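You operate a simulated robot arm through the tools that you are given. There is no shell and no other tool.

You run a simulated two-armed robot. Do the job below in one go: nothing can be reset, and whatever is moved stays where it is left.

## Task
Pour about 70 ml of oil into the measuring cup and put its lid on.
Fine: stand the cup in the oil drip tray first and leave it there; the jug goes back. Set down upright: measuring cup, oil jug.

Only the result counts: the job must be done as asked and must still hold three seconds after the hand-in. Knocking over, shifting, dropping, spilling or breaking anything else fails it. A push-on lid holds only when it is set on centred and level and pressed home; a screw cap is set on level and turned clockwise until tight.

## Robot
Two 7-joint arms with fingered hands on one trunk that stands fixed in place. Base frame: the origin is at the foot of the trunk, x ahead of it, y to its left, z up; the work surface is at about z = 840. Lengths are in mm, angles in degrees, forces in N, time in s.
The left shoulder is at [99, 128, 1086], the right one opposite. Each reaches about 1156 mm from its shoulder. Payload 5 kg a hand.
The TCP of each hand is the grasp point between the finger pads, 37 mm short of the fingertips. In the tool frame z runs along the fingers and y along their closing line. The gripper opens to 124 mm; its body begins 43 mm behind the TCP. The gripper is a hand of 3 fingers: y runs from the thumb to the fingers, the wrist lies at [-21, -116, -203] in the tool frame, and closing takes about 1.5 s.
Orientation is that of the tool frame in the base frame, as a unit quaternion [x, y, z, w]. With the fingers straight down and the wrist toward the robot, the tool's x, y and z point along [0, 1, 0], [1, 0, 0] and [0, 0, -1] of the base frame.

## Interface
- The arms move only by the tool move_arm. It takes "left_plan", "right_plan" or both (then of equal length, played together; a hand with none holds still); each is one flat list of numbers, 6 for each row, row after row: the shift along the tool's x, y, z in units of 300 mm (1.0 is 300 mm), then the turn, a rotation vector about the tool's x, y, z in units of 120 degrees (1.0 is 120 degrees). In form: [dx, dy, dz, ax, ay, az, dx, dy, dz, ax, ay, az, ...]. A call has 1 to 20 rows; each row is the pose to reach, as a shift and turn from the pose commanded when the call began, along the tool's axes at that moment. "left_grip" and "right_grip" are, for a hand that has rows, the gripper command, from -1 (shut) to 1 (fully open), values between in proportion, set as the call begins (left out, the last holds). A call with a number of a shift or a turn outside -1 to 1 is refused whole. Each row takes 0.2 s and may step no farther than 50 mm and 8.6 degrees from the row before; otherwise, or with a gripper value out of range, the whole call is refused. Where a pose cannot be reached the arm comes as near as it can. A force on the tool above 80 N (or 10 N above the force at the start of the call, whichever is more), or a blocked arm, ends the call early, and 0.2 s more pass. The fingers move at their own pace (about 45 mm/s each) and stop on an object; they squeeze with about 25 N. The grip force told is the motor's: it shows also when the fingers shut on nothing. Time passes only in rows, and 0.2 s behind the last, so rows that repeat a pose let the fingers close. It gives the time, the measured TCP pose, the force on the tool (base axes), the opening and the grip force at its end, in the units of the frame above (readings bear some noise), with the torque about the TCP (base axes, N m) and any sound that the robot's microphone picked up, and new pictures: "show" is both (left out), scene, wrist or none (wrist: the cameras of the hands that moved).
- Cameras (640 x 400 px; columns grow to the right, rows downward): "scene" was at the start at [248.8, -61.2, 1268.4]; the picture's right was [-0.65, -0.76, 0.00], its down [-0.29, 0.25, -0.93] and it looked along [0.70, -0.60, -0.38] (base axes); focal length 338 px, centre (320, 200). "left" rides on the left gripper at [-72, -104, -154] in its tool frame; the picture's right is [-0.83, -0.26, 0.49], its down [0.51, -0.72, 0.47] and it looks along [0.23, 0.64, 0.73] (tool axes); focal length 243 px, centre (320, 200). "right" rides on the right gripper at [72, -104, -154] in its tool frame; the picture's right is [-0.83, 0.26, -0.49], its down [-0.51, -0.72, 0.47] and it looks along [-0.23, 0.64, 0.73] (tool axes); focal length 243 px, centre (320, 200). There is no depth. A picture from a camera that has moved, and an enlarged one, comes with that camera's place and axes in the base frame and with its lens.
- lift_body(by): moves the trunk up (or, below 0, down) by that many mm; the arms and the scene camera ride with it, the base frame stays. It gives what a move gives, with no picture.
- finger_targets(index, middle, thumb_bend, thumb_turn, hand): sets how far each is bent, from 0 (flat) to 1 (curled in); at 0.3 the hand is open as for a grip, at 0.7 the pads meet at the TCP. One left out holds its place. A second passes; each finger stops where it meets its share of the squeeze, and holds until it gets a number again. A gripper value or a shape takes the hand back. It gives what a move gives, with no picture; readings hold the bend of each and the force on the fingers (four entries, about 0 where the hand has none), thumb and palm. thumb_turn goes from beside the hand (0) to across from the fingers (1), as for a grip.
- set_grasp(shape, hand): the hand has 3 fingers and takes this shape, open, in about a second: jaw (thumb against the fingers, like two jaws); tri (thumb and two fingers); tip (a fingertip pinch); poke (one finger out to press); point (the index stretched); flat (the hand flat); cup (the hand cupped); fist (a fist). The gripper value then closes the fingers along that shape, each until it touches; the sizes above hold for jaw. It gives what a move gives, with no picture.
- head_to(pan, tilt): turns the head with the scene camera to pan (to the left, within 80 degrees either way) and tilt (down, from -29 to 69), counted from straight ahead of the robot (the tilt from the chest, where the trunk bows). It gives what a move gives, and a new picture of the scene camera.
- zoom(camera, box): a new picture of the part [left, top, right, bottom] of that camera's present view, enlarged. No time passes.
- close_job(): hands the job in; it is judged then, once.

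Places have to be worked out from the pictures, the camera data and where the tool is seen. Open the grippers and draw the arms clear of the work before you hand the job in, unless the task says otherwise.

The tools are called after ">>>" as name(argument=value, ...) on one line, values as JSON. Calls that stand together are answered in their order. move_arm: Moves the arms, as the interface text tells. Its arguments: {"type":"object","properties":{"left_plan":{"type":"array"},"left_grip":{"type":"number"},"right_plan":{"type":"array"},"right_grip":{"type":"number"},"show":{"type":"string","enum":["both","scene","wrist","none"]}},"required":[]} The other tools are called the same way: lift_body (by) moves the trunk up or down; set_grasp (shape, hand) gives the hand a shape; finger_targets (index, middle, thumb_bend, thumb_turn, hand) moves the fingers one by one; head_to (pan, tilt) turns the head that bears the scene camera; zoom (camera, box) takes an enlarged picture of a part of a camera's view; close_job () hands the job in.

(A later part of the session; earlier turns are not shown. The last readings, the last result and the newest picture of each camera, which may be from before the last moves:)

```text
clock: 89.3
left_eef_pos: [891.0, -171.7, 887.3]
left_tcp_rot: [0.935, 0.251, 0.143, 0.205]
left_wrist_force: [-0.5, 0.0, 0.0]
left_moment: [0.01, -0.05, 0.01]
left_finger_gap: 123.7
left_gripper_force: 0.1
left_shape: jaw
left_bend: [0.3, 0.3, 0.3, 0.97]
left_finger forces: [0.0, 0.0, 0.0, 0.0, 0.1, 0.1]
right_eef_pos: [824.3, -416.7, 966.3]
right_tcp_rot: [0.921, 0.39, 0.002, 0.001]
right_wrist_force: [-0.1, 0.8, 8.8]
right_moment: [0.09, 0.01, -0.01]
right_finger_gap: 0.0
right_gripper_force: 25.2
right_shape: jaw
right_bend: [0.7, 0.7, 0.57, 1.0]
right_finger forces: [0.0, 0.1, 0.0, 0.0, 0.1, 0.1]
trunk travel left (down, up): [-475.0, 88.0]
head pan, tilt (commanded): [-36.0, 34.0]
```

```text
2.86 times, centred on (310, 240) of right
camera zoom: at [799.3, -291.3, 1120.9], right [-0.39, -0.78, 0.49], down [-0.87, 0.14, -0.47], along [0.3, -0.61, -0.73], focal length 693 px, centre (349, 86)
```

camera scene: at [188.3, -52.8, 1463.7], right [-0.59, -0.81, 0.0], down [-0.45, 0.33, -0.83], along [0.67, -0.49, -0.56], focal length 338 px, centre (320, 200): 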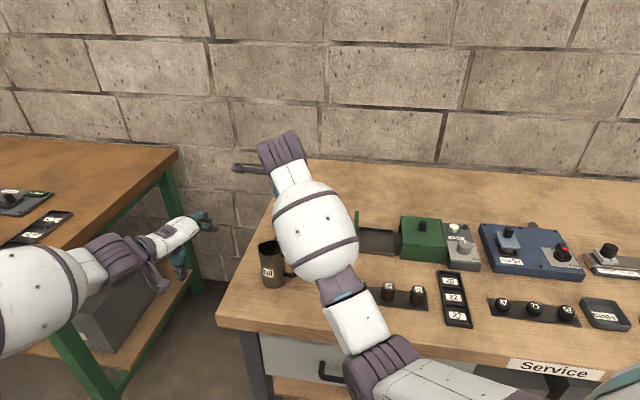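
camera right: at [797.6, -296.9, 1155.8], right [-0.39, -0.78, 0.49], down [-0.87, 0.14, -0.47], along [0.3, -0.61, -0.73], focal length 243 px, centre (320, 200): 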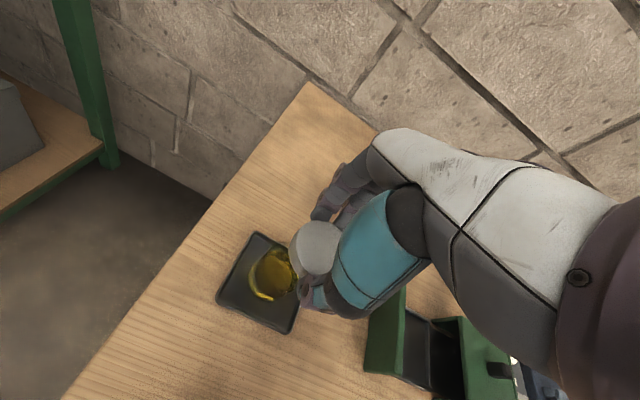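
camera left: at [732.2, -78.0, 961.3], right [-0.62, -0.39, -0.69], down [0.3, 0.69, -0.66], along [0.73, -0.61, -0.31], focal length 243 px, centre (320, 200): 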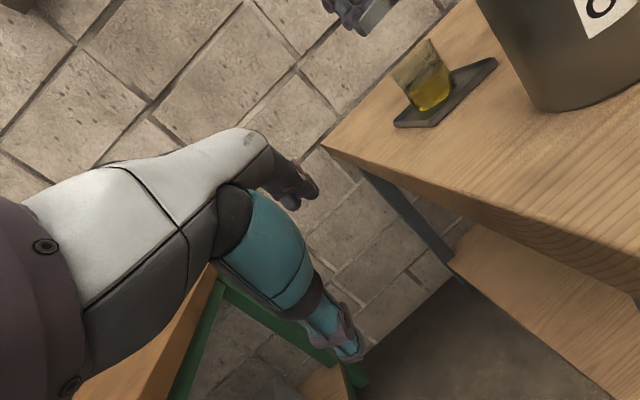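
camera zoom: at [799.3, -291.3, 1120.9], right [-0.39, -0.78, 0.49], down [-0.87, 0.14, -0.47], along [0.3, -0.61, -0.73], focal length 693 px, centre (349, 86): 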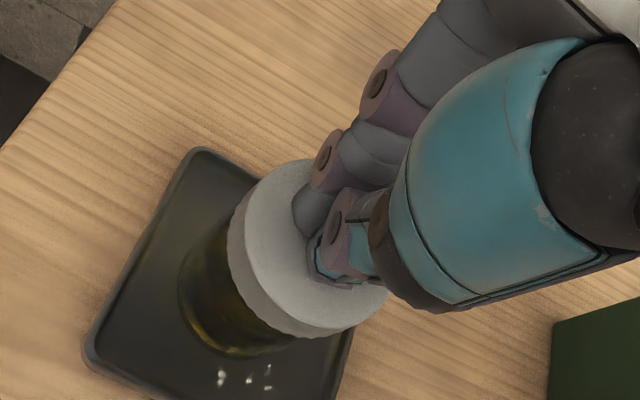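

The tips already touch with 9 N, the reaction lying ~8 mm toward the thumb side. I lift 3 mm, shift 7 mm so thumb and index straddle the lid's centre, and press again in steps.

>>> move_arm(right_plan=[0, 0, -0.013, 0, 0, 0, -0.0067, 0.0233, -0.013, 0, 0, 0, -0.0067, 0.0233, 0, 0, 0, 0], show="none")

>>> move_arm(right_plan=[0, 0, 0.006, 0, 0, 0, 0, 0, 0.012, 0, 0, 0], show="none")

>>> zoom(camera="left", box=[350, 0, 460, 110])

```text
clock: 90.2
left_eef_pos: [889.5, -170.1, 887.4]
left_tcp_rot: [0.935, 0.252, 0.144, 0.205]
left_wrist_force: [0.1, -0.8, -0.3]
left_moment: [0.01, -0.01, -0.02]
left_finger_gap: 124.1
left_gripper_force: 0.1
left_shape: jaw
left_bend: [0.3, 0.3, 0.3, 0.97]
left_finger forces: [0.0, 0.1, 0.1, 0.1, 0.1, 0.0]
right_eef_pos: [827.8, -423.7, 967.3]
right_tcp_rot: [0.921, 0.39, 0.002, 0.002]
right_wrist_force: [0.0, -0.2, 9.0]
right_moment: [0.07, 0.04, -0.02]
right_finger_gap: 0.0
right_gripper_force: 24.9
right_shape: jaw
right_bend: [0.7, 0.7, 0.57, 1.0]
right_finger forces: [0.0, 0.1, 0.0, 0.1, 0.1, 0.0]
trunk travel left (down, up): [-475.0, 88.0]
head pan, tilt (commanded): [-36.0, 34.0]
```

```text
clock: 90.8
left_eef_pos: [889.3, -170.8, 890.6]
left_tcp_rot: [0.935, 0.25, 0.144, 0.207]
left_wrist_force: [0.3, -0.3, -0.3]
left_moment: [0.01, 0.01, -0.02]
left_finger_gap: 123.7
left_gripper_force: 0.1
left_shape: jaw
left_bend: [0.3, 0.3, 0.3, 0.97]
left_finger forces: [0.1, 0.1, 0.0, 0.0, 0.1, 0.1]
right_eef_pos: [825.7, -423.5, 966.8]
right_tcp_rot: [0.921, 0.39, 0.003, 0.003]
right_wrist_force: [2.2, -1.2, 29.2]
right_moment: [0.21, -0.02, -0.03]
right_finger_gap: 0.2
right_gripper_force: 24.8
right_shape: jaw
right_bend: [0.7, 0.7, 0.57, 1.0]
right_finger forces: [0.1, 0.1, 0.0, 0.0, 50.2, 0.0]
trunk travel left (down, up): [-475.0, 88.0]
head pan, tilt (commanded): [-36.0, 34.0]
```

```text
3.64 times, centred on (405, 55) of left
camera zoom: at [729.4, -78.3, 964.1], right [-0.61, -0.39, -0.69], down [0.3, 0.69, -0.66], along [0.73, -0.61, -0.31], focal length 882 px, centre (11, 727)
```

zoom: 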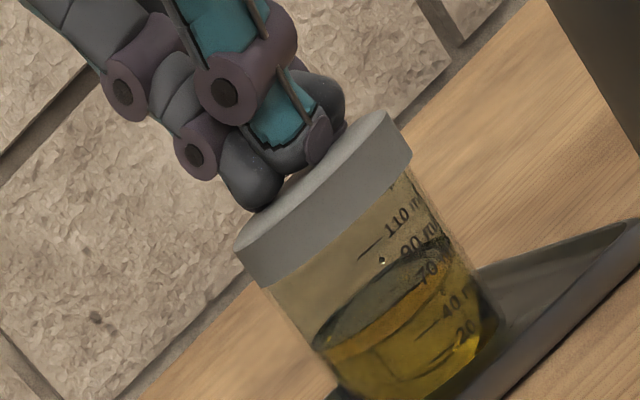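

29 N pressed near the centre, no give yet. I press further in steps up to ~50 N, watching for a click or a drop.

>>> move_arm(right_plan=[0, 0, 0.004, 0, 0, 0, 0, 0, 0.008, 0, 0, 0], show="none")

>>> zoom(camera="left", box=[350, 0, 460, 110])

```text
clock: 91.3
left_eef_pos: [887.6, -170.1, 891.4]
left_tcp_rot: [0.934, 0.251, 0.146, 0.207]
left_wrist_force: [0.0, -0.3, -0.3]
left_moment: [0.02, -0.02, -0.03]
left_finger_gap: 124.1
left_gripper_force: 0.0
left_shape: jaw
left_bend: [0.3, 0.3, 0.3, 0.97]
left_finger forces: [0.0, 0.0, 0.0, 0.1, 0.1, 0.1]
right_eef_pos: [827.5, -422.6, 966.5]
right_tcp_rot: [0.921, 0.39, 0.005, 0.004]
right_wrist_force: [3.8, -1.5, 47.8]
right_moment: [0.26, -0.25, -0.06]
right_finger_gap: 0.0
right_gripper_force: 24.8
right_shape: jaw
right_bend: [0.7, 0.7, 0.58, 1.0]
right_finger forces: [0.1, 0.1, 0.0, 0.0, 59.1, 0.0]
trunk travel left (down, up): [-475.0, 88.0]
head pan, tilt (commanded): [-36.0, 34.0]
```

```text
3.64 times, centred on (405, 55) of left
camera zoom: at [728.0, -77.5, 965.5], right [-0.61, -0.39, -0.69], down [0.3, 0.69, -0.66], along [0.73, -0.61, -0.3], focal length 882 px, centre (11, 727)
```

zoom: 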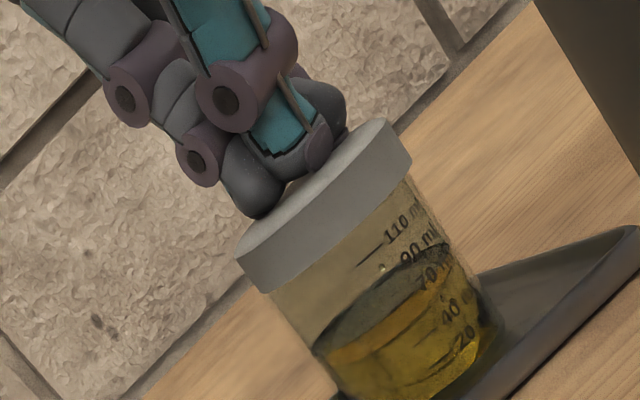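

Even at 48 N near the centre the lid does not give: its skirt still stands on the rim, probably because it is 1–2 mm off in the direction I cannot see from the left. I take the hand up and aside to measure the overhang with the scene camera.

>>> move_arm(right_plan=[0, 0, -0.02, 0, 0, 0, 0, 0, -0.15, 0, 0, 0, 0, 0, -0.3, 0, 0, 0, -0.15, 0, -0.35, 0, 0, 0, -0.3, 0, -0.4, 0, 0, 0, -0.45, 0, -0.4, 0, 0, 0, -0.6, 0, -0.4, 0, 0, 0, -0.7, 0, -0.4, 0, 0, 0], show="none")

>>> head_to(pan=-31, tilt=33)

>>> zoom(camera="left", box=[375, 15, 445, 85])

```text
clock: 93.2
left_eef_pos: [890.9, -171.9, 886.7]
left_tcp_rot: [0.935, 0.252, 0.144, 0.205]
left_wrist_force: [0.2, -0.3, -0.5]
left_moment: [0.02, 0.01, -0.01]
left_finger_gap: 124.1
left_gripper_force: 0.1
left_shape: jaw
left_bend: [0.3, 0.3, 0.3, 0.97]
left_finger forces: [0.1, 0.1, 0.0, 0.0, 0.0, 0.0]
right_eef_pos: [680.2, -574.4, 1076.5]
right_tcp_rot: [0.921, 0.391, 0.001, 0.0]
right_wrist_force: [-0.9, -0.5, 0.2]
right_moment: [0.03, -0.04, 0.01]
right_finger_gap: 0.0
right_gripper_force: 25.3
right_shape: jaw
right_bend: [0.7, 0.7, 0.57, 1.0]
right_finger forces: [0.0, 0.0, 0.0, 0.0, 0.1, 0.0]
trunk travel left (down, up): [-475.0, 88.0]
head pan, tilt (commanded): [-36.0, 34.0]
```

```text
clock: 93.8
left_eef_pos: [890.5, -171.5, 887.3]
left_tcp_rot: [0.935, 0.251, 0.143, 0.206]
left_wrist_force: [0.8, 0.1, 0.3]
left_moment: [0.0, 0.0, -0.01]
left_finger_gap: 124.1
left_gripper_force: 0.0
left_shape: jaw
left_bend: [0.3, 0.3, 0.3, 0.97]
left_finger forces: [0.1, 0.0, 0.1, 0.1, 0.0, 0.1]
right_eef_pos: [680.4, -574.5, 1077.7]
right_tcp_rot: [0.92, 0.391, 0.0, -0.001]
right_wrist_force: [-0.1, 0.2, -0.5]
right_moment: [-0.03, 0.06, -0.03]
right_finger_gap: 0.0
right_gripper_force: 25.0
right_shape: jaw
right_bend: [0.7, 0.7, 0.57, 1.0]
right_finger forces: [0.0, 0.1, 0.1, 0.1, 0.0, 0.1]
trunk travel left (down, up): [-475.0, 88.0]
head pan, tilt (commanded): [-31.0, 33.0]
camera scene: at [192.8, -46.5, 1465.3], right [-0.52, -0.86, 0.0], down [-0.47, 0.28, -0.84], along [0.72, -0.43, -0.54], focal length 338 px, centre (320, 200)
```

scene: 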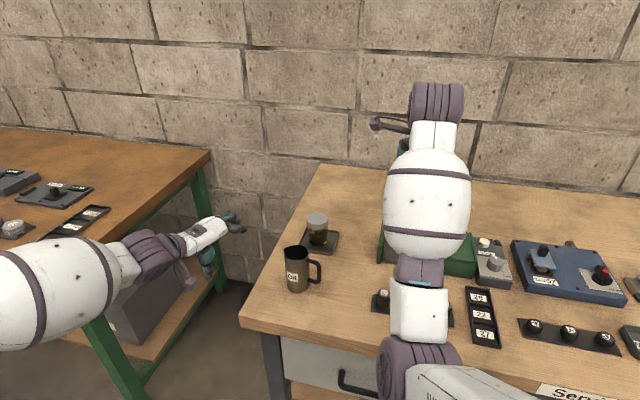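

```text
5.71 times, centred on (410, 50) of left
camera zoom: at [731.6, -79.3, 961.2], right [-0.62, -0.39, -0.69], down [0.3, 0.69, -0.66], along [0.73, -0.61, -0.31], focal length 1386 px, centre (-194, 1057)
```

zoom: 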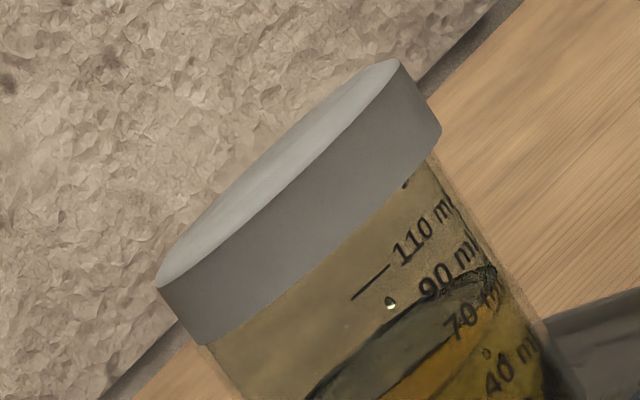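

The cup with its lid is now unobstructed in the scene view. I enlarge it to measure overhang left and right and the seating height.

>>> zoom(camera="scene", box=[298, 205, 340, 250])

>>> zoom(camera="scene", box=[304, 210, 332, 238])

>>> zoom(camera="left", box=[385, 20, 435, 80])

```text
8.89 times, centred on (319, 228) of scene
camera zoom: at [192.8, -46.5, 1465.3], right [-0.52, -0.86, 0.0], down [-0.47, 0.28, -0.84], along [0.72, -0.43, -0.54], focal length 3004 px, centre (329, -44)
```

zoom: 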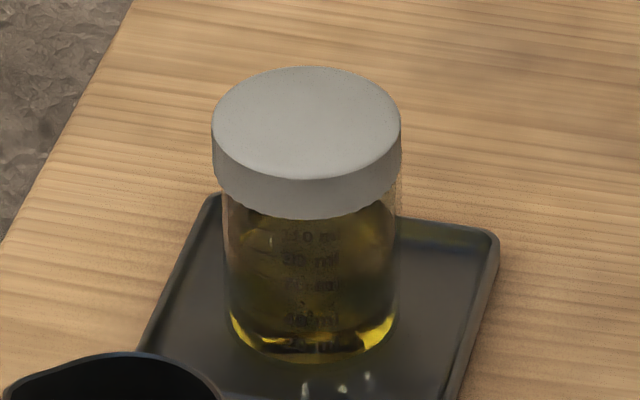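

```text
14.29 times, centred on (318, 224) of scene
camera zoom: at [192.8, -46.5, 1465.3], right [-0.52, -0.86, 0.0], down [-0.47, 0.28, -0.84], along [0.72, -0.43, -0.54], focal length 4828 px, centre (349, -143)
```

zoom: 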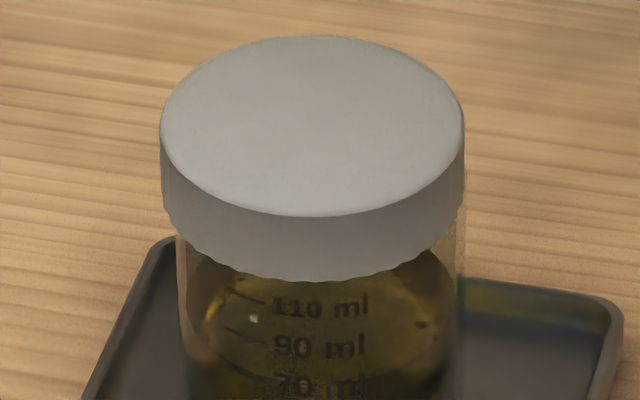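

```text
6.67 times, centred on (410, 50) of left
camera zoom: at [731.6, -79.3, 961.2], right [-0.62, -0.39, -0.69], down [0.3, 0.69, -0.66], along [0.73, -0.61, -0.31], focal length 1618 px, centre (-280, 1200)
```

zoom: 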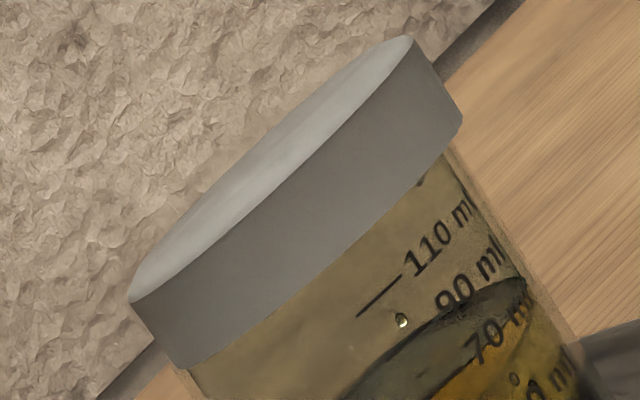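

Scene view: overhang ≈14 px left vs 3 px right, so together with the side view the lid is ~1.9 mm off toward [−0.66, +1.8]. Its skirt edge also looks slightly wavy, so I look closer to decide whether it is a push-on lid or a knurled screw cap.

>>> zoom(camera="scene", box=[308, 222, 328, 234])

>>> zoom(camera="left", box=[398, 40, 418, 60])

>>> zoom(camera="left", box=[418, 28, 438, 48])

```text
16.00 times, centred on (318, 228) of scene
camera zoom: at [192.8, -46.5, 1465.3], right [-0.52, -0.86, 0.0], down [-0.47, 0.28, -0.84], along [0.72, -0.43, -0.54], focal length 5407 px, centre (352, -248)
```

zoom: 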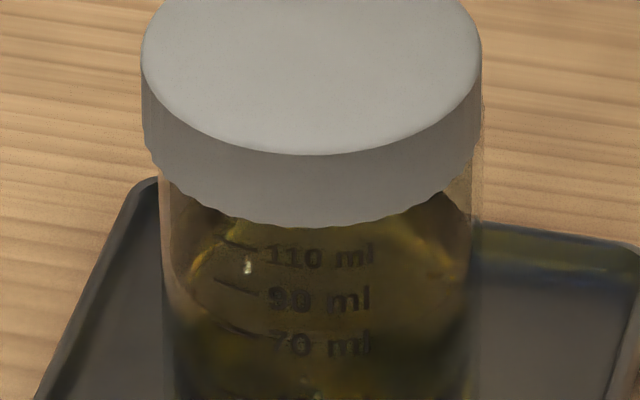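

```text
16.00 times, centred on (408, 50) of left
camera zoom: at [731.6, -79.3, 961.2], right [-0.62, -0.39, -0.69], down [0.3, 0.69, -0.66], along [0.73, -0.61, -0.31], focal length 3882 px, centre (-1088, 2600)
```

zoom: 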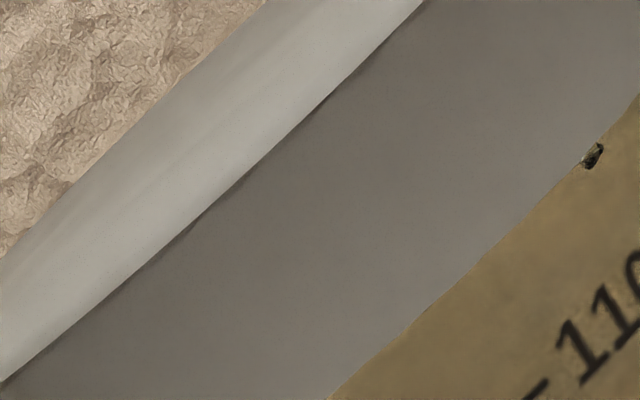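

```text
16.00 times, centred on (428, 38) of left
camera zoom: at [731.6, -79.3, 961.2], right [-0.62, -0.39, -0.69], down [0.3, 0.69, -0.66], along [0.73, -0.61, -0.31], focal length 3882 px, centre (-1408, 2792)
```

zoom: 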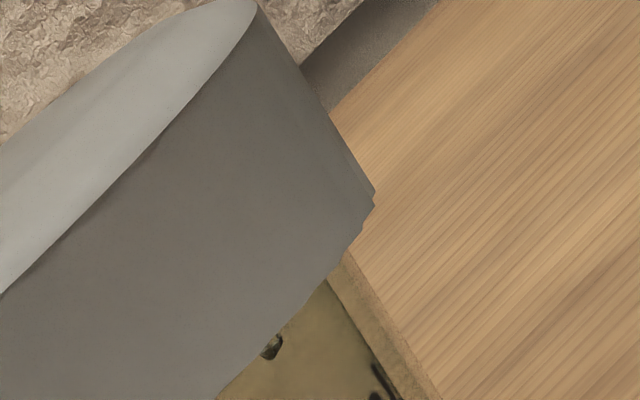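

The skirt is smooth-sided, so it is a plain push-on lid that must line up closely with the rim. I bring the opened hand back over the lid at the pose where I released it.

>>> move_arm(right_plan=[0.1435, -0.0041, 0.02, 0, 0, 0, 0.2869, -0.0081, 0.04, 0, 0, 0, 0.4304, -0.0122, 0.06, 0, 0, 0, 0.5738, -0.0162, 0.08, 0, 0, 0, 0.7173, -0.0203, 0.1, 0, 0, 0, 0.7173, -0.0203, 0.1, 0, 0, 0], right_grip=0.35, show="none")

>>> zoom(camera="right", box=[220, 190, 360, 330])

```text
clock: 95.2
left_eef_pos: [890.8, -172.1, 887.3]
left_tcp_rot: [0.935, 0.252, 0.144, 0.205]
left_wrist_force: [-0.1, -0.6, 0.1]
left_moment: [-0.05, 0.0, -0.01]
left_finger_gap: 124.0
left_gripper_force: 0.0
left_shape: jaw
left_bend: [0.3, 0.3, 0.3, 0.97]
left_finger forces: [0.0, 0.0, 0.0, 0.1, 0.0, 0.0]
right_eef_pos: [828.1, -415.3, 1048.2]
right_tcp_rot: [0.921, 0.39, 0.001, 0.0]
right_wrist_force: [0.1, 0.0, 1.0]
right_moment: [-0.02, 0.0, -0.03]
right_finger_gap: 83.5
right_gripper_force: 0.1
right_shape: jaw
right_bend: [0.27, 0.38, 0.6, 0.99]
right_finger forces: [0.0, 0.0, 0.0, 0.0, 0.1, 0.1]
trunk travel left (down, up): [-475.0, 88.0]
head pan, tilt (commanded): [-31.0, 33.0]
```

```text
2.86 times, centred on (290, 260) of right
camera zoom: at [802.8, -289.8, 1202.1], right [-0.39, -0.78, 0.49], down [-0.87, 0.14, -0.47], along [0.3, -0.61, -0.73], focal length 693 px, centre (406, 29)
```

zoom: 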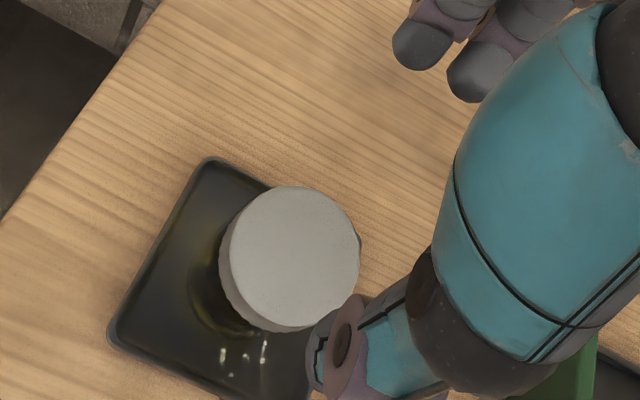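

The lid has shifted slightly since (by ~2 mm, from the pressing). I measure the overhangs again in both views.

>>> zoom(camera="left", box=[376, 54, 406, 84])

>>> zoom(camera="left", box=[416, 22, 446, 52])

```text
13.33 times, centred on (391, 69) of left
camera zoom: at [731.3, -79.7, 961.5], right [-0.62, -0.39, -0.69], down [0.3, 0.69, -0.66], along [0.73, -0.61, -0.31], focal length 3235 px, centre (-627, 1947)
```

zoom: 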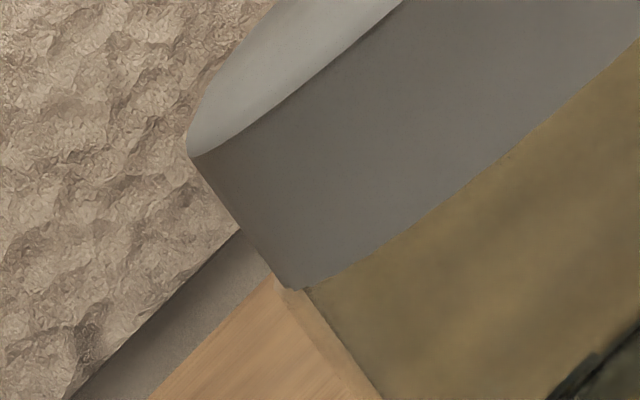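

```text
13.33 times, centred on (431, 37) of left
camera zoom: at [731.3, -79.7, 961.5], right [-0.62, -0.39, -0.69], down [0.3, 0.69, -0.66], along [0.73, -0.61, -0.31], focal length 3235 px, centre (-1160, 2373)
```

zoom: 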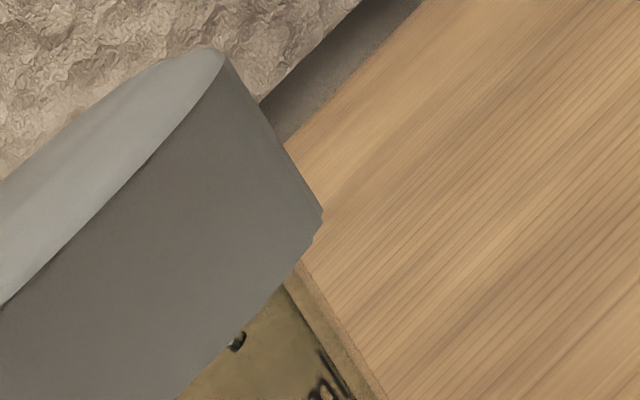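

The lid is now ≈3 mm off the cup axis, toward [−1.6, +2.7]. I lower the open hand around the lid (shifted to match the lid's present place) and grip it again.

>>> move_arm(right_plan=[-0.003, -0.0097, 0.12, 0, 0, 0, -0.003, -0.0097, 0.24, 0, 0, 0, -0.003, -0.0097, 0.3283, 0, 0, 0, -0.003, -0.0097, 0.3283, 0, 0, 0], show="none")

>>> zoom(camera="left", box=[360, 10, 450, 90])

>>> zoom(camera="right", box=[250, 180, 370, 300])

```text
clock: 96.2
left_eef_pos: [890.5, -170.9, 886.4]
left_tcp_rot: [0.935, 0.252, 0.143, 0.205]
left_wrist_force: [0.0, 0.3, 0.0]
left_moment: [0.01, 0.03, 0.01]
left_finger_gap: 124.2
left_gripper_force: 0.1
left_shape: jaw
left_bend: [0.3, 0.3, 0.3, 0.97]
left_finger forces: [0.0, 0.0, 0.0, 0.0, 0.0, 0.0]
right_eef_pos: [824.7, -414.4, 950.6]
right_tcp_rot: [0.921, 0.39, 0.001, 0.0]
right_wrist_force: [-0.2, 0.0, 0.7]
right_moment: [0.01, 0.05, 0.0]
right_finger_gap: 83.4
right_gripper_force: 0.1
right_shape: jaw
right_bend: [0.27, 0.38, 0.6, 0.99]
right_finger forces: [0.0, 0.0, 0.1, 0.1, 0.0, 0.0]
trunk travel left (down, up): [-475.0, 88.0]
head pan, tilt (commanded): [-31.0, 33.0]
```

```text
5.00 times, centred on (405, 50) of left
camera zoom: at [731.6, -79.4, 961.3], right [-0.62, -0.39, -0.69], down [0.3, 0.69, -0.66], along [0.73, -0.61, -0.31], focal length 1213 px, centre (-105, 950)
```

zoom: 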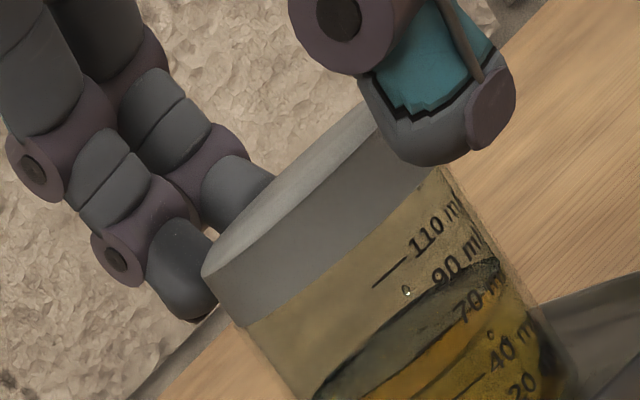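

```text
3.33 times, centred on (310, 240) of right
camera zoom: at [799.9, -288.6, 1104.4], right [-0.39, -0.78, 0.49], down [-0.87, 0.14, -0.47], along [0.3, -0.61, -0.73], focal length 809 px, centre (353, 67)
```

zoom: 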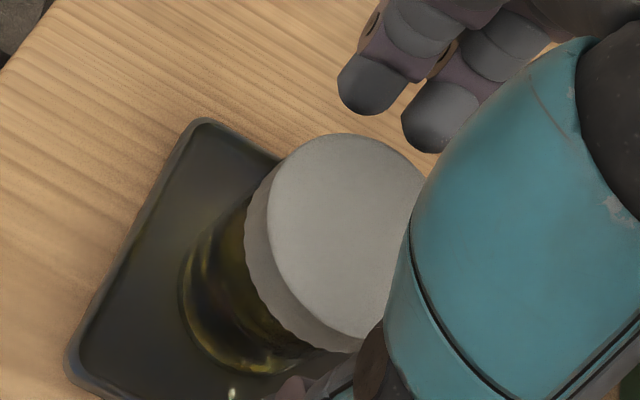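

Fingers straddle the lid. I close on it.

>>> move_arm(right_plan=[0, 0, 0, 0, 0, 0, 0, 0, 0, 0, 0, 0, 0, 0, 0, 0, 0, 0, 0, 0, 0, 0, 0, 0, 0, 0, 0, 0, 0, 0, 0, 0, 0, 0, 0, 0, 0, 0, 0, 0, 0, 0], right_grip=-1, show="none")

>>> zoom(camera="left", box=[360, 10, 450, 90])

>>> zoom(camera="right", box=[250, 180, 370, 300])

```text
clock: 97.8
left_eef_pos: [890.5, -170.4, 886.1]
left_tcp_rot: [0.935, 0.251, 0.142, 0.205]
left_wrist_force: [-0.3, -0.9, 0.1]
left_moment: [0.01, -0.01, 0.0]
left_finger_gap: 124.0
left_gripper_force: 0.1
left_shape: jaw
left_bend: [0.3, 0.3, 0.3, 0.97]
left_finger forces: [0.0, 0.0, 0.0, 0.0, 0.1, 0.1]
right_eef_pos: [824.8, -415.3, 950.5]
right_tcp_rot: [0.921, 0.39, 0.0, 0.001]
right_wrist_force: [0.0, -0.1, -0.3]
right_moment: [0.02, 0.0, 0.0]
right_finger_gap: 49.2
right_gripper_force: 24.7
right_shape: jaw
right_bend: [0.74, 0.5, 0.72, 1.0]
right_finger forces: [13.7, 7.9, 0.1, 0.0, 22.1, 0.1]
trunk travel left (down, up): [-475.0, 88.0]
head pan, tilt (commanded): [-31.0, 33.0]
```

```text
5.00 times, centred on (405, 50) of left
camera zoom: at [731.7, -79.4, 961.1], right [-0.62, -0.39, -0.69], down [0.3, 0.69, -0.66], along [0.73, -0.61, -0.31], focal length 1213 px, centre (-105, 950)
```

zoom: 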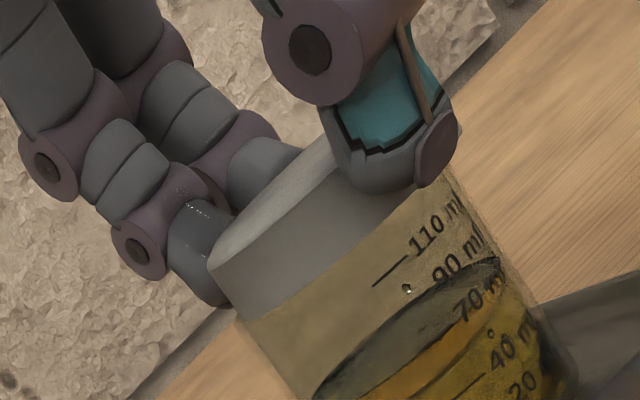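

```text
3.33 times, centred on (310, 240) of right
camera zoom: at [800.0, -288.6, 1104.3], right [-0.39, -0.78, 0.49], down [-0.87, 0.14, -0.47], along [0.3, -0.61, -0.73], focal length 809 px, centre (353, 67)
```

zoom: 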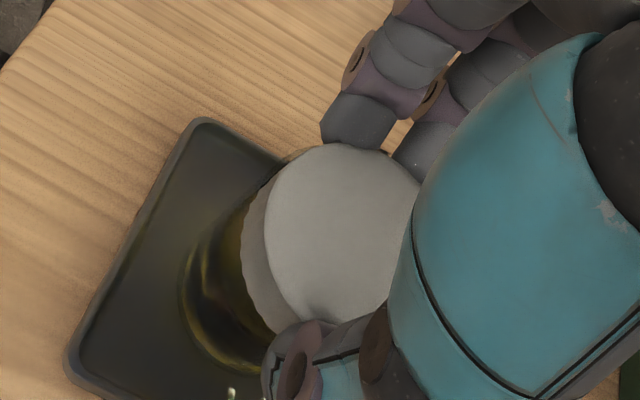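

The grip is now even (14/8/22 N), but closing pulled the lid ~2–3 mm further off. I lift 2 mm, move it toward the cup's axis and set it down lightly; then I'll search along the uncertain direction until the push-back vanishes (lid dropping over the rim).

>>> move_arm(right_plan=[0, 0, -0.0067, 0, 0, 0, 0.005, 0.011, -0.0067, 0, 0, 0, 0.005, 0.011, 0, 0, 0, 0, 0.005, 0.011, 0.004, 0, 0, 0], show="none")

>>> zoom(camera="left", box=[376, 34, 426, 84])

>>> zoom(camera="right", box=[250, 180, 370, 300])

```text
clock: 98.8
left_eef_pos: [891.1, -170.9, 885.9]
left_tcp_rot: [0.935, 0.251, 0.142, 0.206]
left_wrist_force: [0.7, 0.3, 0.1]
left_moment: [-0.01, 0.01, 0.05]
left_finger_gap: 124.0
left_gripper_force: 0.1
left_shape: jaw
left_bend: [0.3, 0.3, 0.3, 0.97]
left_finger forces: [0.0, 0.0, 0.0, 0.1, 0.0, 0.1]
right_eef_pos: [827.5, -414.8, 950.5]
right_tcp_rot: [0.921, 0.39, 0.001, 0.0]
right_wrist_force: [0.9, 0.7, 2.5]
right_moment: [0.01, 0.0, 0.01]
right_finger_gap: 49.1
right_gripper_force: 25.3
right_shape: jaw
right_bend: [0.74, 0.5, 0.72, 1.0]
right_finger forces: [14.0, 8.1, 0.0, 0.0, 22.5, 0.0]
trunk travel left (down, up): [-475.0, 88.0]
head pan, tilt (commanded): [-31.0, 33.0]
```

```text
8.00 times, centred on (401, 59) of left
camera zoom: at [731.5, -79.2, 961.5], right [-0.62, -0.39, -0.69], down [0.3, 0.69, -0.66], along [0.73, -0.61, -0.31], focal length 1941 px, centre (-328, 1328)
```

zoom: 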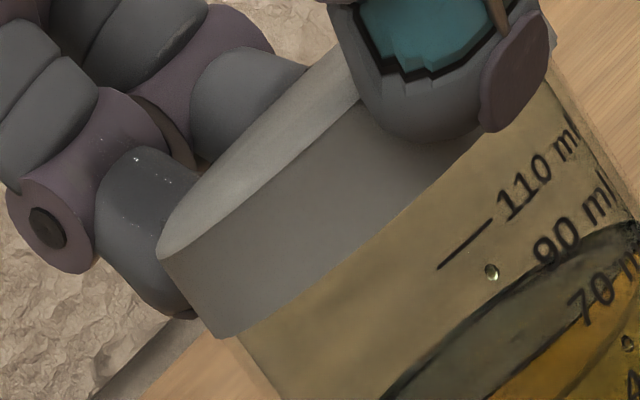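

```text
3.33 times, centred on (310, 240) of right
camera zoom: at [803.5, -289.9, 1103.8], right [-0.39, -0.78, 0.49], down [-0.87, 0.14, -0.47], along [0.3, -0.61, -0.73], focal length 809 px, centre (353, 67)
```

zoom: 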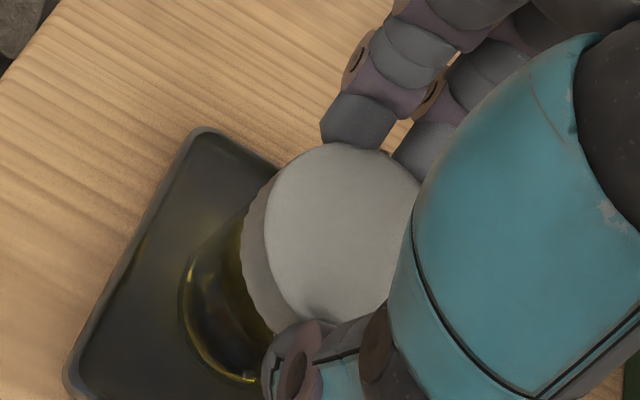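

It rests on the rim with 2.5 N. I slide it in ~1 mm steps along the uncertain direction, watching for the force to fall.

>>> move_arm(right_plan=[-0.0016, 0.001, 0, 0, 0, 0, -0.0032, 0.002, 0, 0, 0, 0], show="none")

>>> move_arm(right_plan=[-0.0009, 0.0014, 0, 0, 0, 0, -0.0018, 0.0028, 0, 0, 0, 0], show="none")

>>> move_arm(right_plan=[-0.0009, 0.0014, 0, 0, 0, 0, -0.0018, 0.0028, 0, 0, 0, 0], show="none")

>>> zoom(camera="left", box=[376, 34, 426, 84])

```text
clock: 99.4
left_eef_pos: [890.6, -171.1, 886.5]
left_tcp_rot: [0.935, 0.251, 0.142, 0.206]
left_wrist_force: [-0.5, 0.7, -0.8]
left_moment: [-0.03, -0.01, 0.02]
left_finger_gap: 124.0
left_gripper_force: 0.0
left_shape: jaw
left_bend: [0.3, 0.3, 0.3, 0.97]
left_finger forces: [0.1, 0.0, 0.0, 0.0, 0.1, 0.0]
right_eef_pos: [828.4, -415.7, 950.0]
right_tcp_rot: [0.92, 0.391, 0.001, 0.001]
right_wrist_force: [0.8, 1.4, 3.7]
right_moment: [0.03, -0.04, -0.02]
right_finger_gap: 49.3
right_gripper_force: 25.1
right_shape: jaw
right_bend: [0.74, 0.5, 0.72, 1.0]
right_finger forces: [13.8, 8.0, 0.0, 0.0, 23.1, 0.1]
trunk travel left (down, up): [-475.0, 88.0]
head pan, tilt (commanded): [-31.0, 33.0]
```

```text
clock: 100.0
left_eef_pos: [891.4, -171.4, 886.0]
left_tcp_rot: [0.935, 0.251, 0.142, 0.206]
left_wrist_force: [-0.2, -0.6, -0.2]
left_moment: [0.02, -0.01, -0.02]
left_finger_gap: 123.8
left_gripper_force: 0.1
left_shape: jaw
left_bend: [0.3, 0.3, 0.3, 0.97]
left_finger forces: [0.0, 0.0, 0.1, 0.1, 0.1, 0.0]
right_eef_pos: [828.1, -417.7, 948.9]
right_tcp_rot: [0.921, 0.39, 0.0, 0.0]
right_wrist_force: [0.5, 1.0, 2.9]
right_moment: [0.04, 0.01, 0.01]
right_finger_gap: 49.1
right_gripper_force: 25.3
right_shape: jaw
right_bend: [0.74, 0.5, 0.72, 1.0]
right_finger forces: [13.9, 8.0, 0.0, 0.0, 23.1, 0.0]
trunk travel left (down, up): [-475.0, 88.0]
head pan, tilt (commanded): [-31.0, 33.0]
```

```text
clock: 100.6
left_eef_pos: [890.6, -171.4, 886.5]
left_tcp_rot: [0.935, 0.251, 0.142, 0.206]
left_wrist_force: [1.5, 0.2, -0.2]
left_moment: [0.01, 0.0, 0.0]
left_finger_gap: 123.8
left_gripper_force: 0.1
left_shape: jaw
left_bend: [0.3, 0.3, 0.3, 0.97]
left_finger forces: [0.0, 0.1, 0.0, 0.0, 0.0, 0.0]
right_eef_pos: [829.4, -417.7, 950.5]
right_tcp_rot: [0.92, 0.391, 0.0, 0.001]
right_wrist_force: [0.8, 0.7, 2.5]
right_moment: [0.01, -0.02, 0.0]
right_finger_gap: 49.4
right_gripper_force: 25.0
right_shape: jaw
right_bend: [0.74, 0.5, 0.72, 1.0]
right_finger forces: [13.9, 7.9, 0.0, 0.0, 23.1, 0.1]
trunk travel left (down, up): [-475.0, 88.0]
head pan, tilt (commanded): [-31.0, 33.0]
```

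```text
8.00 times, centred on (401, 59) of left
camera zoom: at [731.4, -79.2, 961.4], right [-0.62, -0.39, -0.69], down [0.3, 0.69, -0.66], along [0.73, -0.61, -0.31], focal length 1941 px, centre (-328, 1328)
```

zoom: 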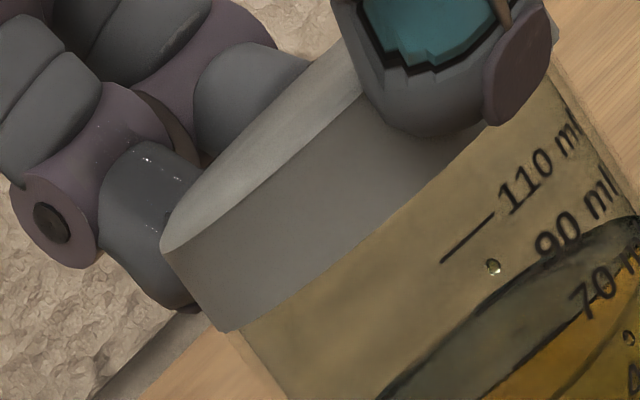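

The cup slides along with the lid even at 3 N, so sliding does not change their relative position; I must lift to shift. I first measure the left overhang precisely.

>>> zoom(camera="left", box=[376, 54, 406, 84])

>>> zoom(camera="left", box=[420, 22, 450, 52])

>>> zoom(camera="right", box=[270, 190, 340, 300])

```text
13.33 times, centred on (391, 69) of left
camera zoom: at [731.4, -79.2, 961.4], right [-0.62, -0.39, -0.69], down [0.3, 0.69, -0.66], along [0.73, -0.61, -0.31], focal length 3235 px, centre (-627, 1947)
```

zoom: 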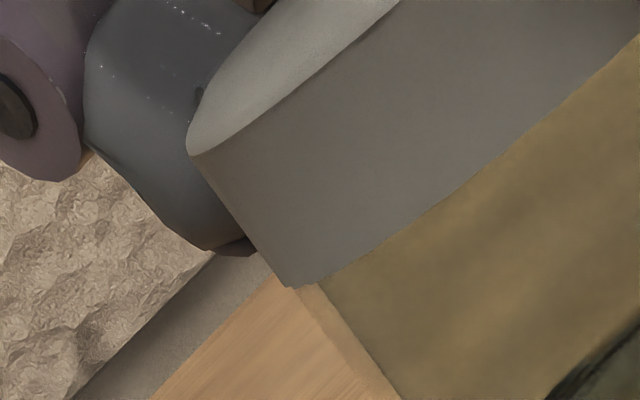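

```text
13.33 times, centred on (435, 37) of left
camera zoom: at [731.4, -79.2, 961.4], right [-0.62, -0.39, -0.69], down [0.3, 0.69, -0.66], along [0.73, -0.61, -0.31], focal length 3235 px, centre (-1213, 2373)
```

zoom: 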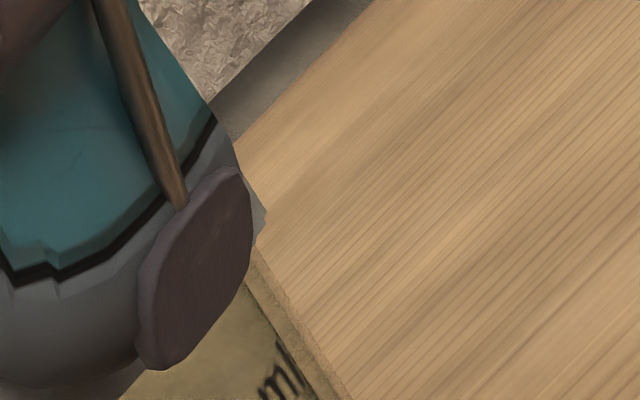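

```text
3.64 times, centred on (305, 245) of right
camera zoom: at [803.5, -292.2, 1103.8], right [-0.39, -0.78, 0.49], down [-0.87, 0.14, -0.47], along [0.3, -0.61, -0.73], focal length 882 px, centre (374, 36)
```

zoom: 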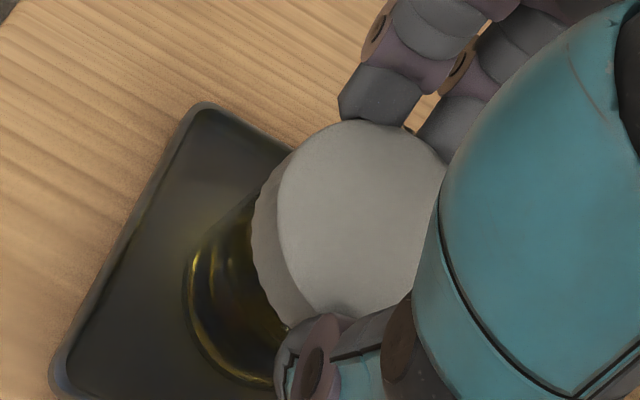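

The offset across the side view is only ≈0.4 mm; the rest lies along the viewing direction. I now try lift–shift–lower steps of ~0.8 mm in that direction, looking for the reaction to vanish.

>>> move_arm(right_plan=[0, 0, -0.0067, 0, 0, 0, -0.0004, 0.0029, -0.0067, 0, 0, 0, -0.0004, 0.0029, 0, 0, 0, 0, -0.0004, 0.0029, 0.003, 0, 0, 0], show="none")

>>> move_arm(right_plan=[0, 0, -0.0097, 0, 0, 0, -0.0014, 0.0023, -0.0097, 0, 0, 0, -0.0014, 0.0023, -0.003, 0, 0, 0, -0.0014, 0.0023, 0, 0, 0, 0], show="none")

>>> move_arm(right_plan=[0, 0, -0.0097, 0, 0, 0, -0.0014, 0.0023, -0.0097, 0, 0, 0, -0.0014, 0.0023, -0.003, 0, 0, 0, -0.0014, 0.0023, 0, 0, 0, 0], show="none")

>>> zoom(camera="left", box=[376, 34, 426, 84])

```text
clock: 101.6
left_eef_pos: [890.3, -171.1, 886.7]
left_tcp_rot: [0.935, 0.252, 0.143, 0.205]
left_wrist_force: [-0.4, 0.5, -0.5]
left_moment: [-0.02, 0.0, 0.0]
left_finger_gap: 124.0
left_gripper_force: 0.0
left_shape: jaw
left_bend: [0.3, 0.3, 0.3, 0.97]
left_finger forces: [0.0, 0.1, 0.1, 0.1, 0.0, 0.0]
right_eef_pos: [829.3, -418.8, 949.9]
right_tcp_rot: [0.92, 0.391, 0.001, 0.0]
right_wrist_force: [-0.1, 1.6, 5.3]
right_moment: [0.04, 0.02, -0.03]
right_finger_gap: 49.4
right_gripper_force: 25.0
right_shape: jaw
right_bend: [0.74, 0.5, 0.72, 1.0]
right_finger forces: [14.1, 8.2, 0.1, 0.0, 23.4, 0.0]
trunk travel left (down, up): [-475.0, 88.0]
head pan, tilt (commanded): [-31.0, 33.0]
```

```text
clock: 102.6
left_eef_pos: [890.5, -170.7, 885.7]
left_tcp_rot: [0.935, 0.251, 0.142, 0.206]
left_wrist_force: [0.6, 0.0, 0.1]
left_moment: [-0.02, 0.04, 0.0]
left_finger_gap: 124.0
left_gripper_force: 0.1
left_shape: jaw
left_bend: [0.3, 0.3, 0.3, 0.97]
left_finger forces: [0.1, 0.0, 0.1, 0.0, 0.0, 0.0]
right_eef_pos: [829.3, -420.1, 950.0]
right_tcp_rot: [0.921, 0.39, 0.002, 0.001]
right_wrist_force: [-0.5, -0.5, 4.0]
right_moment: [-0.05, -0.01, 0.02]
right_finger_gap: 49.4
right_gripper_force: 25.1
right_shape: jaw
right_bend: [0.74, 0.5, 0.72, 1.0]
right_finger forces: [14.6, 8.7, 0.1, 0.0, 22.9, 0.1]
trunk travel left (down, up): [-475.0, 88.0]
head pan, tilt (commanded): [-31.0, 33.0]
```

```text
clock: 103.6
left_eef_pos: [890.3, -171.5, 886.8]
left_tcp_rot: [0.935, 0.251, 0.143, 0.205]
left_wrist_force: [-0.3, -0.2, 0.2]
left_moment: [0.0, 0.0, 0.0]
left_finger_gap: 123.9
left_gripper_force: 0.1
left_shape: jaw
left_bend: [0.3, 0.3, 0.3, 0.97]
left_finger forces: [0.1, 0.0, 0.1, 0.0, 0.0, 0.1]
right_eef_pos: [829.6, -421.2, 950.5]
right_tcp_rot: [0.921, 0.39, 0.002, 0.0]
right_wrist_force: [-0.4, -0.7, 3.9]
right_moment: [0.0, -0.01, 0.0]
right_finger_gap: 49.0
right_gripper_force: 24.9
right_shape: jaw
right_bend: [0.74, 0.5, 0.72, 1.0]
right_finger forces: [14.5, 8.8, 0.0, 0.1, 23.0, 0.0]
trunk travel left (down, up): [-475.0, 88.0]
head pan, tilt (commanded): [-31.0, 33.0]
heard: snap
```

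```text
8.00 times, centred on (401, 59) of left
camera zoom: at [731.3, -79.2, 961.6], right [-0.62, -0.39, -0.69], down [0.3, 0.69, -0.66], along [0.73, -0.61, -0.31], focal length 1941 px, centre (-328, 1328)
```

zoom: 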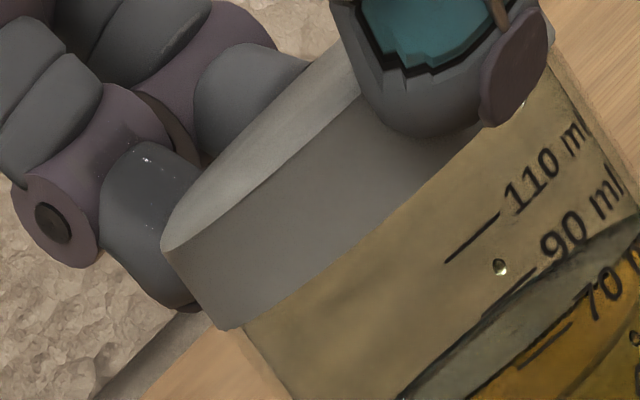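

The microphone heard a snap: the lid has seated. I check the whole cup (upright, standing in the tray) before letting go.

>>> zoom(camera="left", box=[360, 10, 480, 130])

>>> zoom(camera="right", box=[220, 170, 380, 330])

```text
3.33 times, centred on (420, 70) of left
camera zoom: at [731.3, -79.2, 961.6], right [-0.62, -0.39, -0.69], down [0.3, 0.69, -0.66], along [0.73, -0.61, -0.31], focal length 809 px, centre (-13, 633)
```

zoom: 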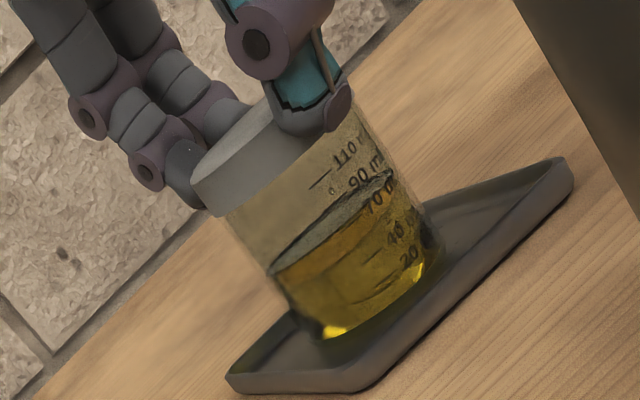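

```text
2.50 times, centred on (300, 250) of right
camera zoom: at [804.3, -295.4, 1103.6], right [-0.39, -0.78, 0.49], down [-0.87, 0.14, -0.47], along [0.3, -0.61, -0.73], focal length 606 px, centre (370, 75)
```

zoom: 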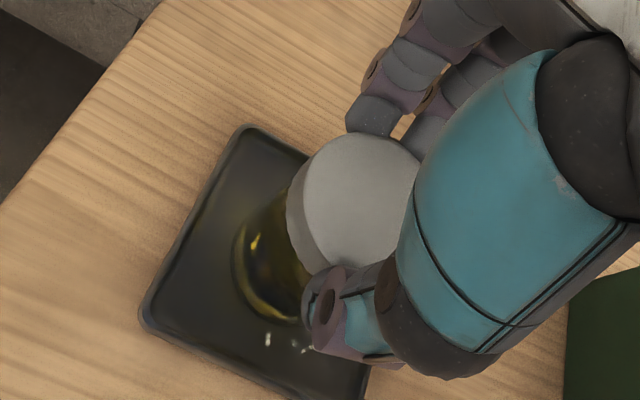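

Cup upright in the tray, lid on. I press a little more with the grip (a few mm of command) to be sure it is home.

>>> move_arm(right_plan=[0, 0, 0.005, 0, 0, 0, 0, 0, 0.01, 0, 0, 0, 0, 0, 0.01, 0, 0, 0], show="none")

>>> zoom(camera="left", box=[376, 34, 426, 84])

```text
clock: 104.4
left_eef_pos: [890.4, -170.8, 887.8]
left_tcp_rot: [0.935, 0.25, 0.143, 0.206]
left_wrist_force: [-0.1, 0.2, 0.9]
left_moment: [0.02, 0.02, 0.02]
left_finger_gap: 123.9
left_gripper_force: 0.1
left_shape: jaw
left_bend: [0.3, 0.3, 0.3, 0.97]
left_finger forces: [0.0, 0.1, 0.0, 0.0, 0.1, 0.0]
right_eef_pos: [830.2, -420.3, 948.7]
right_tcp_rot: [0.92, 0.391, 0.002, 0.002]
right_wrist_force: [3.0, -1.0, 17.9]
right_moment: [-0.06, -0.02, -0.02]
right_finger_gap: 50.0
right_gripper_force: 25.0
right_shape: jaw
right_bend: [0.74, 0.5, 0.72, 1.0]
right_finger forces: [16.3, 10.4, 0.0, 0.0, 24.7, 0.0]
trunk travel left (down, up): [-475.0, 88.0]
head pan, tilt (commanded): [-31.0, 33.0]
```

```text
8.00 times, centred on (401, 59) of left
camera zoom: at [730.3, -78.7, 962.8], right [-0.62, -0.39, -0.69], down [0.3, 0.69, -0.66], along [0.73, -0.61, -0.31], focal length 1941 px, centre (-328, 1328)
```

zoom: 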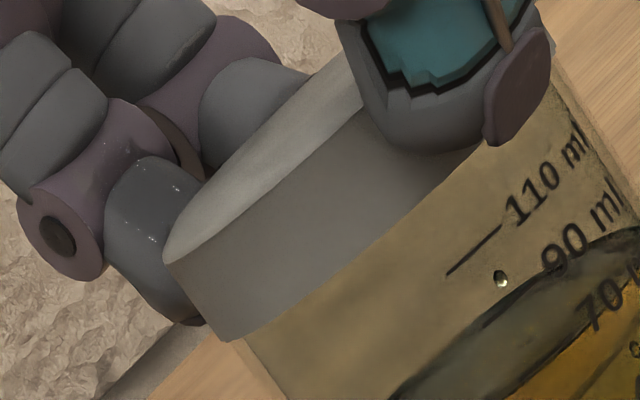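

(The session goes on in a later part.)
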